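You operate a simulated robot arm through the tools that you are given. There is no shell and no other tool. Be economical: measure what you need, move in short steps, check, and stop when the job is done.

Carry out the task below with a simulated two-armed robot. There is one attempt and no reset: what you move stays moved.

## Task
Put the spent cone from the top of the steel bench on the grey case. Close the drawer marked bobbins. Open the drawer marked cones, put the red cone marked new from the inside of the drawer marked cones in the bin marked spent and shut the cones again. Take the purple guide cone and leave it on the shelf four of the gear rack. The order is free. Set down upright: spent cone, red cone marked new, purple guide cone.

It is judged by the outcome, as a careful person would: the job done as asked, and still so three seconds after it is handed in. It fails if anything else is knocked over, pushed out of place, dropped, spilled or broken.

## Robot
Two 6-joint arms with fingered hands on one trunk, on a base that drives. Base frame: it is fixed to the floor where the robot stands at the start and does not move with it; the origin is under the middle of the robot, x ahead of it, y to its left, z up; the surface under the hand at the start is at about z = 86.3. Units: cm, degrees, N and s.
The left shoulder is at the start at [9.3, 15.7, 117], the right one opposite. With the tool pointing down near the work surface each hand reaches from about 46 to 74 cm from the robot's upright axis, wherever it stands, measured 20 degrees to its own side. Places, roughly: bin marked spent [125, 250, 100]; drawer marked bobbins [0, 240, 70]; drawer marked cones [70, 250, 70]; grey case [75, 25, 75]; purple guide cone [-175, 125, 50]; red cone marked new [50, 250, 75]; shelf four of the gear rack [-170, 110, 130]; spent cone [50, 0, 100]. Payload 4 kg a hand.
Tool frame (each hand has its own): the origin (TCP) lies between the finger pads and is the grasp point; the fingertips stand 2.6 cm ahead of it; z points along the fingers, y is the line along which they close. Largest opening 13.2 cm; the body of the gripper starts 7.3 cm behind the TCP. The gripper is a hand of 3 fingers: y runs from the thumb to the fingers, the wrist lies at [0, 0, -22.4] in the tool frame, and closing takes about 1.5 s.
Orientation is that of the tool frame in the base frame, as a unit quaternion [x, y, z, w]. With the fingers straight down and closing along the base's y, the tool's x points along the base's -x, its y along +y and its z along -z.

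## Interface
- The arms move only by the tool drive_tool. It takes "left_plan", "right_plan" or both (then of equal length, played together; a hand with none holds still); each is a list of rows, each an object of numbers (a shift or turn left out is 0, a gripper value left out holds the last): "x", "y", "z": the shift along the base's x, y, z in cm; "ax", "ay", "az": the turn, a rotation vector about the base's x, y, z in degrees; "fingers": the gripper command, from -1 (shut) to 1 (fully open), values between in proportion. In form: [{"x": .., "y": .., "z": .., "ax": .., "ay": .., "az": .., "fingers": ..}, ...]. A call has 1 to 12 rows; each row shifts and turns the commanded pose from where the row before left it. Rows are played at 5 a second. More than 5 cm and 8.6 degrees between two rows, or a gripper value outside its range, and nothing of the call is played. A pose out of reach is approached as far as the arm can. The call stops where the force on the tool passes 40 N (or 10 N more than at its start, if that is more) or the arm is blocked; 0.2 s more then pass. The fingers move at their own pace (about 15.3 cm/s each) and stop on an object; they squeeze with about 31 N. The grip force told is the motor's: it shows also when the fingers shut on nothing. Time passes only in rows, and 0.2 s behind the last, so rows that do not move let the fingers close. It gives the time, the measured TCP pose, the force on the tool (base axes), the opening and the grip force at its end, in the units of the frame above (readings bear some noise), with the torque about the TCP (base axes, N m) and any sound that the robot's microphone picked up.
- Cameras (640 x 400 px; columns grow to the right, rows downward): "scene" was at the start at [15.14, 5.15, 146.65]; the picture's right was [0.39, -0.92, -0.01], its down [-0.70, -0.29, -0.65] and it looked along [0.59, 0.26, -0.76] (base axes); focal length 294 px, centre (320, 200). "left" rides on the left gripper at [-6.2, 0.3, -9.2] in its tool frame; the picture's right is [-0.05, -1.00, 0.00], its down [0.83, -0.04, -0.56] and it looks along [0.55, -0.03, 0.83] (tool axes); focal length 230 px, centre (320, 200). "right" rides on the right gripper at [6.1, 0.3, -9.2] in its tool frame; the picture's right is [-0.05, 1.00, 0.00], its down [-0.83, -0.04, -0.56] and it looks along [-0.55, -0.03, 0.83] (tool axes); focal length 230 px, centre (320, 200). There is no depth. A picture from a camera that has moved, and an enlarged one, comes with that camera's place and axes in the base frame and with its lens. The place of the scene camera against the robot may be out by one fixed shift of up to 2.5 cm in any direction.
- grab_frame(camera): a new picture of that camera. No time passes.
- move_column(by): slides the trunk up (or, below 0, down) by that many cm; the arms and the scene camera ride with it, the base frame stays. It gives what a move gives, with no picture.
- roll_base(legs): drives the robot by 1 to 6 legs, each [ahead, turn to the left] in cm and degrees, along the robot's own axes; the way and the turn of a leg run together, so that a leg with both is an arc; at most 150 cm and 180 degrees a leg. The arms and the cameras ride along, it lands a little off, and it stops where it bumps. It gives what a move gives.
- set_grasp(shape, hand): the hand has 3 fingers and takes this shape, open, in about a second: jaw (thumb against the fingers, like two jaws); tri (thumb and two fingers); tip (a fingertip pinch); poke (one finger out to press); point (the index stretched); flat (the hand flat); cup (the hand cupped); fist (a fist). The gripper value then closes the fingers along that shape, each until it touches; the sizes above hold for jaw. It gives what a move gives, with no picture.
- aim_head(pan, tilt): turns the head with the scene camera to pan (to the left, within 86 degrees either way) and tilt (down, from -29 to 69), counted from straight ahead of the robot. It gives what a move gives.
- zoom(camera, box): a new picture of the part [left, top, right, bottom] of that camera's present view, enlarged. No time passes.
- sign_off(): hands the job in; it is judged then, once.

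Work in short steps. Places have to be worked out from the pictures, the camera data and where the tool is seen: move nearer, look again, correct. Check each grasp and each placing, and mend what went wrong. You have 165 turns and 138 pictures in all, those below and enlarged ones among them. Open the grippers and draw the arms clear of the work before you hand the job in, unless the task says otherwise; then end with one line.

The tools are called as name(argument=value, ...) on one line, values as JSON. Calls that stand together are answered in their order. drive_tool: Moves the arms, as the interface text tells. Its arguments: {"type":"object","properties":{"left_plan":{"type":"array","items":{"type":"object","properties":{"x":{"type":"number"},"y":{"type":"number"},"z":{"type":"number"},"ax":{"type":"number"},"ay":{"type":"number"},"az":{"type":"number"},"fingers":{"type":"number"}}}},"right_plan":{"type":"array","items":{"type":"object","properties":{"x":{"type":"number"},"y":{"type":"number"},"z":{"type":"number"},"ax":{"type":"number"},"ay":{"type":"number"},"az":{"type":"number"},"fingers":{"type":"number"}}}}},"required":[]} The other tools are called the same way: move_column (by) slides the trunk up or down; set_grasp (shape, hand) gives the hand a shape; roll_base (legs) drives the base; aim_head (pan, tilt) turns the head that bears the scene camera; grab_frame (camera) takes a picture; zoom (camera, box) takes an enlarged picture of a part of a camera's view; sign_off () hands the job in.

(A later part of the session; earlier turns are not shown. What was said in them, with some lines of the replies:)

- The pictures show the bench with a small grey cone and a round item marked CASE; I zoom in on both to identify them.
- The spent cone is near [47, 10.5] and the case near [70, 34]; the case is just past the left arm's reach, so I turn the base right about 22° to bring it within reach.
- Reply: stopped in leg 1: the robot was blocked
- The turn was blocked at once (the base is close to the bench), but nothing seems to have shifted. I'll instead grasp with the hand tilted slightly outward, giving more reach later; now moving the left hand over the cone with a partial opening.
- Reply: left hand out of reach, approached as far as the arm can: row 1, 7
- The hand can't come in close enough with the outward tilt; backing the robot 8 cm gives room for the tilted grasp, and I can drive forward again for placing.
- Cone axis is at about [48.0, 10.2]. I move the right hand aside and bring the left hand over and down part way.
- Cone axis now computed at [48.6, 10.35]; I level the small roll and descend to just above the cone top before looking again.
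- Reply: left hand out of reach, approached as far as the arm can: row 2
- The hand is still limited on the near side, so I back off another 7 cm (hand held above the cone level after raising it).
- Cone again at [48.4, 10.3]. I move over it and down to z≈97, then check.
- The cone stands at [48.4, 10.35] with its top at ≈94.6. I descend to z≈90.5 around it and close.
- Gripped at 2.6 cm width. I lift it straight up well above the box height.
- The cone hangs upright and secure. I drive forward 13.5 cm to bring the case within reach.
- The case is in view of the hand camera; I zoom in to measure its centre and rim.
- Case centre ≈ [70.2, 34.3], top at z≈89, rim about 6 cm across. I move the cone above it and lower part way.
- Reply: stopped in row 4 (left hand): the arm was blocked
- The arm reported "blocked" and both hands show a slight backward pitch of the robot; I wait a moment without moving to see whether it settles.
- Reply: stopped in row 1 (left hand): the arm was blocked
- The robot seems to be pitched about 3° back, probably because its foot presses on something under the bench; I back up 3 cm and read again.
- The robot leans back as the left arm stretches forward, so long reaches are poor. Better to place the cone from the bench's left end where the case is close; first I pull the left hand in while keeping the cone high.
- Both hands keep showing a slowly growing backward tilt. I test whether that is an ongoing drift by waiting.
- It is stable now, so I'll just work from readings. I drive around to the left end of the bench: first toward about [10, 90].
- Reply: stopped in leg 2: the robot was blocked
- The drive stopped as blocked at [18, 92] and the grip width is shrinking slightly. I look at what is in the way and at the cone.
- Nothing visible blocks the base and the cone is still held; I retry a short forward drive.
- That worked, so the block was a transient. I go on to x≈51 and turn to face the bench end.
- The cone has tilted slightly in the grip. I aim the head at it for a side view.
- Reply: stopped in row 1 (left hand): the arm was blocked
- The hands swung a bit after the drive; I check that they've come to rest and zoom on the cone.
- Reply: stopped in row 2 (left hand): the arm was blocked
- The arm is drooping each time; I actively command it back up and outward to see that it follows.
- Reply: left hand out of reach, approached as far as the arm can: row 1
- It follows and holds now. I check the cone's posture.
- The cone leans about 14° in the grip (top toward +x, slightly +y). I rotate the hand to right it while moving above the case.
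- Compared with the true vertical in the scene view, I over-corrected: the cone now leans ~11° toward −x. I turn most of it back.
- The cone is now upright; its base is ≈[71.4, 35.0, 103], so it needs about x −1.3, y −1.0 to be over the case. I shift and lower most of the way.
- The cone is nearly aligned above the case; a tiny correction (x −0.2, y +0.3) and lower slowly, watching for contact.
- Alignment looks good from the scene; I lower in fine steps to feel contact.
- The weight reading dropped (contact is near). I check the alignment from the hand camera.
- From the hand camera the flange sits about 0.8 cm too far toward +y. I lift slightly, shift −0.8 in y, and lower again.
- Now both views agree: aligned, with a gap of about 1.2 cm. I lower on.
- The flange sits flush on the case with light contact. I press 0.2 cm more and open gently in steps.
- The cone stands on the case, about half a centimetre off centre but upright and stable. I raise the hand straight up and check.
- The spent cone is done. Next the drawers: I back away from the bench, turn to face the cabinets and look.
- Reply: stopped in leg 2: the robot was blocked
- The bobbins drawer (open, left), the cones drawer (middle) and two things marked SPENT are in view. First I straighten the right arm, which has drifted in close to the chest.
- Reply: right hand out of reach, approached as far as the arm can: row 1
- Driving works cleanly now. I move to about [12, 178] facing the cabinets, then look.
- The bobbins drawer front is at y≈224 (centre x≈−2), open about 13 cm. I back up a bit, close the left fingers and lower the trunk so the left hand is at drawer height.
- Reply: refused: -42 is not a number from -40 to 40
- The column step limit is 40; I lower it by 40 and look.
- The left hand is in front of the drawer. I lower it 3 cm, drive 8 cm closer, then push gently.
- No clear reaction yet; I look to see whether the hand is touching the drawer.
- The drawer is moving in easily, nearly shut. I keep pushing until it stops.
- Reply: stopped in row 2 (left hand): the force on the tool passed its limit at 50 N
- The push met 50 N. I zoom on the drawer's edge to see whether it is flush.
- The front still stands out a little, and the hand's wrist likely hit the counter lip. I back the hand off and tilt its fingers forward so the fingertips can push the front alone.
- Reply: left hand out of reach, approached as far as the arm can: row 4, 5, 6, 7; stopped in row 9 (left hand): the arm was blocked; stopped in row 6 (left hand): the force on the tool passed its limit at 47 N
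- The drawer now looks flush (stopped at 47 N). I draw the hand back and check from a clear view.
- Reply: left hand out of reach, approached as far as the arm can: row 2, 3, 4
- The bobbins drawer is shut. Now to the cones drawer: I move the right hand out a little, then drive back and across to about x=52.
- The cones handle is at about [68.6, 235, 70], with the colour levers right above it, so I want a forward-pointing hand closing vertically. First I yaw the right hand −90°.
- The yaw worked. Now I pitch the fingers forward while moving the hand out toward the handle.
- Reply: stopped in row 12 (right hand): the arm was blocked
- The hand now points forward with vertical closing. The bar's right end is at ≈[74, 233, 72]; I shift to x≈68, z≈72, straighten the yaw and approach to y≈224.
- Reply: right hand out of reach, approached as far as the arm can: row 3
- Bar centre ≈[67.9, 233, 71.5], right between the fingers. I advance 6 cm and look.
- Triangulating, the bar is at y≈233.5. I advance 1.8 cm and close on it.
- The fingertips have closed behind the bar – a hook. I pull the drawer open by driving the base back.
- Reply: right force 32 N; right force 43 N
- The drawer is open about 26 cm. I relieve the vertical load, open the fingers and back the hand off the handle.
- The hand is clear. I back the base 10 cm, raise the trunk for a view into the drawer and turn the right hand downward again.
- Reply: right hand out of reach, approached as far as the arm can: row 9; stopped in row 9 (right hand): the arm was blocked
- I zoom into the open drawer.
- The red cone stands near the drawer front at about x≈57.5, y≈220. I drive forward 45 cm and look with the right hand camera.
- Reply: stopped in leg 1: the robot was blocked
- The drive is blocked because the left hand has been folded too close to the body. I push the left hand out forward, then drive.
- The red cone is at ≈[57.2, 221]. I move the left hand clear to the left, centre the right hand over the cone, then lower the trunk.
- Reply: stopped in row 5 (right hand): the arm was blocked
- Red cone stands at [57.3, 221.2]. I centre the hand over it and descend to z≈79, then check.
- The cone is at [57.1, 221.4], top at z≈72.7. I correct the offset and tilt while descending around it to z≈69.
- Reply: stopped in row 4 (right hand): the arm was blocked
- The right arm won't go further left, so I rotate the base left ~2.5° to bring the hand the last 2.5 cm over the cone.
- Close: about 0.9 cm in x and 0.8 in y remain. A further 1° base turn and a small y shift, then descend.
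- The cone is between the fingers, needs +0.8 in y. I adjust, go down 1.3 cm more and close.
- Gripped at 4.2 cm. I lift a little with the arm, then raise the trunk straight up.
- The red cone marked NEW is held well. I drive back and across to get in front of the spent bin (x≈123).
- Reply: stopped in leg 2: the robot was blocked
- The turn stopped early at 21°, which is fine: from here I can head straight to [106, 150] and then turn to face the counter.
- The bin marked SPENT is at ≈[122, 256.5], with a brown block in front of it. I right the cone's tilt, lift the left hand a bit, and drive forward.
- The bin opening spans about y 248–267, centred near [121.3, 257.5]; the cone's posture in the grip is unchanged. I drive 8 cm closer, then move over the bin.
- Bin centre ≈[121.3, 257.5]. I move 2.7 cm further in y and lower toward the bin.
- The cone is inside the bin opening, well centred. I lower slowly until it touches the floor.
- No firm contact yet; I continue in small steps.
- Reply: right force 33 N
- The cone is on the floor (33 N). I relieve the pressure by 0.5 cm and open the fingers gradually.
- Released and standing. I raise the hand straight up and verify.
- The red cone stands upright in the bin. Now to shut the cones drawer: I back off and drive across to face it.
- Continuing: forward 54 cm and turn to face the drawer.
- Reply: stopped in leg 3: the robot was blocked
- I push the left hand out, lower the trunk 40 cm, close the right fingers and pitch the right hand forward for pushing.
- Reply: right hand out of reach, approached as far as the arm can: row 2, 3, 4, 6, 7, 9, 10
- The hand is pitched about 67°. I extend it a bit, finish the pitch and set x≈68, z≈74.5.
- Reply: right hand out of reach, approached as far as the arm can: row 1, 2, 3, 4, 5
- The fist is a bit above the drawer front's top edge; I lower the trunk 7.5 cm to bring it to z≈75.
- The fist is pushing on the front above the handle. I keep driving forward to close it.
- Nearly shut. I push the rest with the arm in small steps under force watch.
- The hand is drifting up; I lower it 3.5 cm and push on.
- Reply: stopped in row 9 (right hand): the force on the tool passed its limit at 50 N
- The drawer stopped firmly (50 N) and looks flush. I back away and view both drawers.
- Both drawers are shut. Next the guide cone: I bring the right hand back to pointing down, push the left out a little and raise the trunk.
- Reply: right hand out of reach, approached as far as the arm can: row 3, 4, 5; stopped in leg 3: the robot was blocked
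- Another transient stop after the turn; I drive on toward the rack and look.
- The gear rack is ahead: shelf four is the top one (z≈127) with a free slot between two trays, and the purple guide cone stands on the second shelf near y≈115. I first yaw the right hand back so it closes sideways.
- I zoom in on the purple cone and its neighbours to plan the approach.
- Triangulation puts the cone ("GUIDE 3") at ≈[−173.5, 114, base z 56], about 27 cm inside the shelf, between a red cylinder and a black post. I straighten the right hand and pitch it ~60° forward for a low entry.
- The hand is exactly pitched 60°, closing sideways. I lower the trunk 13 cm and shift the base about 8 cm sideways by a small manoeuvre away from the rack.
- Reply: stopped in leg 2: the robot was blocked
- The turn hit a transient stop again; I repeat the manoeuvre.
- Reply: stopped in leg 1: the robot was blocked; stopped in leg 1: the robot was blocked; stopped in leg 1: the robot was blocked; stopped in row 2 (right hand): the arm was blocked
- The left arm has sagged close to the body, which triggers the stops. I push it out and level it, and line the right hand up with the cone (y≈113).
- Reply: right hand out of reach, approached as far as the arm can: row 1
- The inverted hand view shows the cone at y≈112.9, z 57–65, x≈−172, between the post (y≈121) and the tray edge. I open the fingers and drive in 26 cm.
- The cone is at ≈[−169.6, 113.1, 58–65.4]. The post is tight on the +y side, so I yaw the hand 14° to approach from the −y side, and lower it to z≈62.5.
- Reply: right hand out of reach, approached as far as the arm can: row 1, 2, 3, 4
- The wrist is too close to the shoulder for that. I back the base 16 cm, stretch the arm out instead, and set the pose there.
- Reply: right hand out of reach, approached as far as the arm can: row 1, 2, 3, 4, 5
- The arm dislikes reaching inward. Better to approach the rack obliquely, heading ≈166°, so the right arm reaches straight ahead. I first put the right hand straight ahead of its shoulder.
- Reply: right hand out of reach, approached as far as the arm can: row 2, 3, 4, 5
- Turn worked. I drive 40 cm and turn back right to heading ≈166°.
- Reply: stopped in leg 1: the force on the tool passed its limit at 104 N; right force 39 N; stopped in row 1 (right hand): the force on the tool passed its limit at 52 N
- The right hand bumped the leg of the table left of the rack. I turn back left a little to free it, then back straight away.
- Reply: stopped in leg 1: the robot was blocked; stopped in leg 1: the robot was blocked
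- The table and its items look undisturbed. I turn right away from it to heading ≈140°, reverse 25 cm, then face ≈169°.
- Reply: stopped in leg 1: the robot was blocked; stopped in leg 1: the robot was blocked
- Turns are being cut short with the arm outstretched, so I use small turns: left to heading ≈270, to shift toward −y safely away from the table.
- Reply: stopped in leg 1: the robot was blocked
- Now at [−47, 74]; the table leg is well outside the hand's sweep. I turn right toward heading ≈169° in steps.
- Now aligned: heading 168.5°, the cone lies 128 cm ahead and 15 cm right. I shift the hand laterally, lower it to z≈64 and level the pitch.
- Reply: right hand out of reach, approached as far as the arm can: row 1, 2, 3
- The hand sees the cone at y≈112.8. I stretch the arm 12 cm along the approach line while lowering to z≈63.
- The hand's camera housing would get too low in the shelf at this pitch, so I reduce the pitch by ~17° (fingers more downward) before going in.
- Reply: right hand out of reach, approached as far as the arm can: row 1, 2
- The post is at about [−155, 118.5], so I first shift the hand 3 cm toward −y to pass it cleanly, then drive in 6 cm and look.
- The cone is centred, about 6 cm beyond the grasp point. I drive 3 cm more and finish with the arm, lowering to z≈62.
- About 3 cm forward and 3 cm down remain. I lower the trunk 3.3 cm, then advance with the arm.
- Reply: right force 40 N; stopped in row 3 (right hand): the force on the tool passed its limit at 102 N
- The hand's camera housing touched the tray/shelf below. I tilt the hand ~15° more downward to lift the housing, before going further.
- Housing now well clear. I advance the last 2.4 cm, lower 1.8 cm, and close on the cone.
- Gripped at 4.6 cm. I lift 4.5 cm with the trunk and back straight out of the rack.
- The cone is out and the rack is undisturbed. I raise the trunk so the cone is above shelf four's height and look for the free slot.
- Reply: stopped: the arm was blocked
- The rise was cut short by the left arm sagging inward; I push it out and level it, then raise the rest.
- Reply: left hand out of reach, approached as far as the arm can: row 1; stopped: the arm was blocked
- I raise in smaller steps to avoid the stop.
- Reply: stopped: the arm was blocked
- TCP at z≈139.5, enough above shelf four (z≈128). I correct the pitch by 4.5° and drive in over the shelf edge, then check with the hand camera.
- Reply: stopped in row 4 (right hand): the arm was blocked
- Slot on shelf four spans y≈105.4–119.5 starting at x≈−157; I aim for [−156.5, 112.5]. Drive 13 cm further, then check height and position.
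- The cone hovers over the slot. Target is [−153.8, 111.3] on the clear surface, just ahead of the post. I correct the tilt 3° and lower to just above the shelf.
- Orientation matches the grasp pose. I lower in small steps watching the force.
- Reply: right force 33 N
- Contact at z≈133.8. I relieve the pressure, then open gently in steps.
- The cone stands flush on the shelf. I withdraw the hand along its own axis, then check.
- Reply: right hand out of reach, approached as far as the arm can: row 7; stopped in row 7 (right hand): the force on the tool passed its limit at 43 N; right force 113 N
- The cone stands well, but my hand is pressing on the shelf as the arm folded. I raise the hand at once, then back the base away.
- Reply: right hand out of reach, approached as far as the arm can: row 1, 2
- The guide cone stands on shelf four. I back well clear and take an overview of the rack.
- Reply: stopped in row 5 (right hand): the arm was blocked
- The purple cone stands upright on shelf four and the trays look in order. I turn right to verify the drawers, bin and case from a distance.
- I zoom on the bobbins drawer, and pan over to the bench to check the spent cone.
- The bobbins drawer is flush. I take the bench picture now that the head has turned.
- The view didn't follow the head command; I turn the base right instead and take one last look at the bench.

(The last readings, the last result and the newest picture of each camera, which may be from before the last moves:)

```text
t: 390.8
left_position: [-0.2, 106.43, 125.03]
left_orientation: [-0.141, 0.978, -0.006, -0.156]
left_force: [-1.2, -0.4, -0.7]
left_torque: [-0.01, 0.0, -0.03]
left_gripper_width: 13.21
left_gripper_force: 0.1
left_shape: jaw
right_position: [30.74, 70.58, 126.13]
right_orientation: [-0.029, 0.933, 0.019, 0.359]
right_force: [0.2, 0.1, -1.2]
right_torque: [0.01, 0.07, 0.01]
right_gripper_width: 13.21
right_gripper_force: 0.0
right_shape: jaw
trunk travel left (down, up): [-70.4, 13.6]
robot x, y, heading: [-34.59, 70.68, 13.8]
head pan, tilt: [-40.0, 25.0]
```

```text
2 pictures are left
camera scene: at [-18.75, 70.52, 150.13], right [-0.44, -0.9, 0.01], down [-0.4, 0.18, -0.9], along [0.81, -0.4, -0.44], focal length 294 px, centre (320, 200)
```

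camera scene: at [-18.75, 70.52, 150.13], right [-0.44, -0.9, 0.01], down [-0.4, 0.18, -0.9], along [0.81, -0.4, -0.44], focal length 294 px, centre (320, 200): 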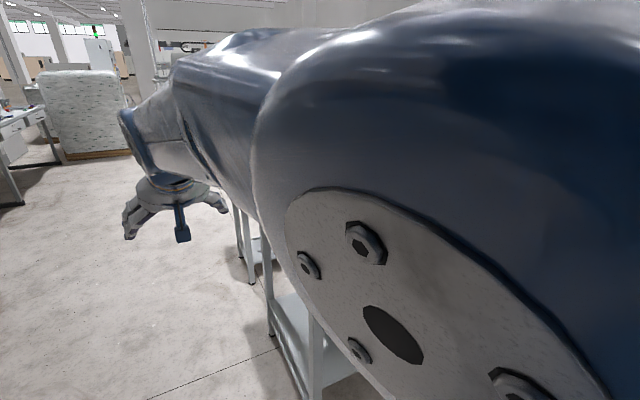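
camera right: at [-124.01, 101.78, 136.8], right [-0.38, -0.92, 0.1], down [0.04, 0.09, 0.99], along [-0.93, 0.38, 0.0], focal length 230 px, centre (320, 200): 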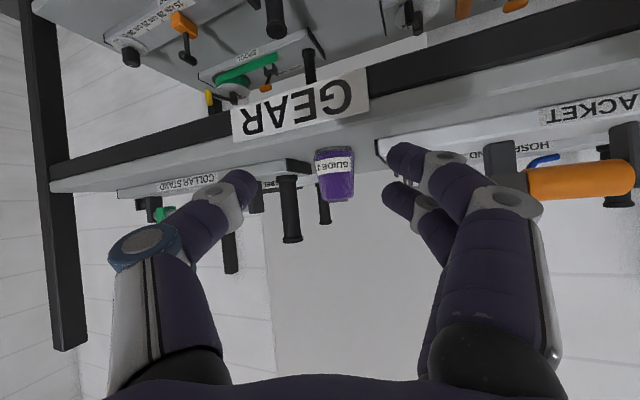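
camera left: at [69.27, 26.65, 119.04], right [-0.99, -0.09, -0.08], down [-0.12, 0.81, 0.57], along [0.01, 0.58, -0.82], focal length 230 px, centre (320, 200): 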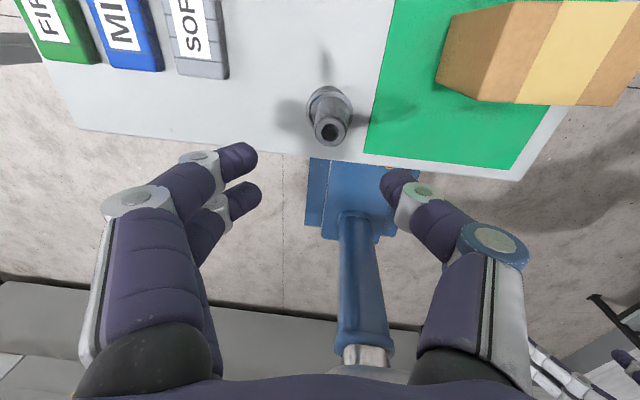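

The arm hides the bench; I turn a little further right and pan the head left for a free line of sight.

roll_base(legs=[[0, -30], [0, -25]])

aim_head(pan=22, tilt=28)

grab_frame(camera="scene")

```text
t: 394.1
left_position: [14.55, 62.23, 126.33]
left_orientation: [0.328, 0.933, 0.064, -0.132]
left_force: [0.5, -0.2, 1.1]
left_torque: [0.06, -0.02, 0.01]
left_gripper_width: 13.18
left_gripper_force: 0.1
left_shape: jaw
right_position: [2.96, 16.57, 128.32]
right_orientation: [0.407, 0.835, -0.152, 0.337]
right_force: [-0.2, 0.1, -1.1]
right_torque: [-0.01, 0.0, 0.01]
right_gripper_width: 13.2
right_gripper_force: 0.1
right_shape: jaw
trunk travel left (down, up): [-70.4, 13.6]
robot x, y, heading: [-34.31, 71.11, -41.1]
head pan, tilt: [-40.0, 25.0]
```

```text
t: 395.4
left_position: [13.43, 63.31, 124.33]
left_orientation: [0.327, 0.928, 0.075, -0.162]
left_force: [1.5, 0.6, 0.4]
left_torque: [0.0, -0.02, 0.04]
left_gripper_width: 13.19
left_gripper_force: 0.1
left_shape: jaw
right_position: [1.72, 17.38, 125.17]
right_orientation: [0.41, 0.846, -0.145, 0.308]
right_force: [-0.5, -0.5, -0.1]
right_torque: [-0.01, -0.02, -0.03]
right_gripper_width: 13.2
right_gripper_force: 0.2
right_shape: jaw
trunk travel left (down, up): [-70.4, 13.6]
robot x, y, heading: [-34.21, 71.13, -41.4]
head pan, tilt: [22.0, 28.0]
```

```text
1 pictures are left
camera scene: at [-19.81, 64.88, 149.63], right [-0.33, -0.94, -0.01], down [-0.46, 0.17, -0.87], along [0.83, -0.29, -0.48], focal length 294 px, centre (320, 200)
```

scene: 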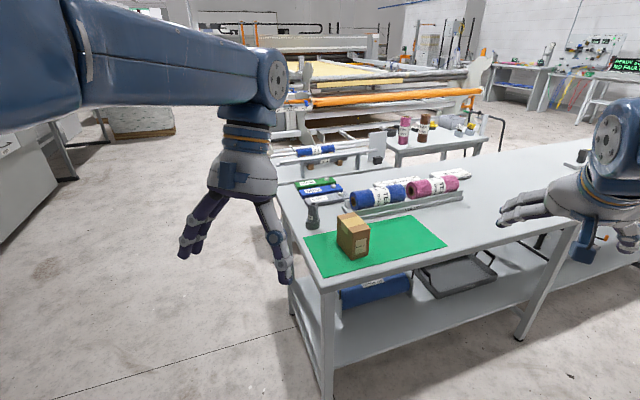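

The spent cone still stands upright on the case, and all other items are in order. The grippers are open and the arms clear, so I hand the job in.

sign_off()

```text
The job is handed in.
```

I handed the job in. The spent cone is on the grey case, about half a centimetre off centre. The red cone marked new is in the spent bin, and the purple guide cone is on shelf four. All three are upright. The bobbins and cones drawers are shut. Along the way my right hand bumped a leg of the table left of the rack. It also pressed against the rack shelves, once low down and once on shelf four; I saw nothing out of place there afterwards.
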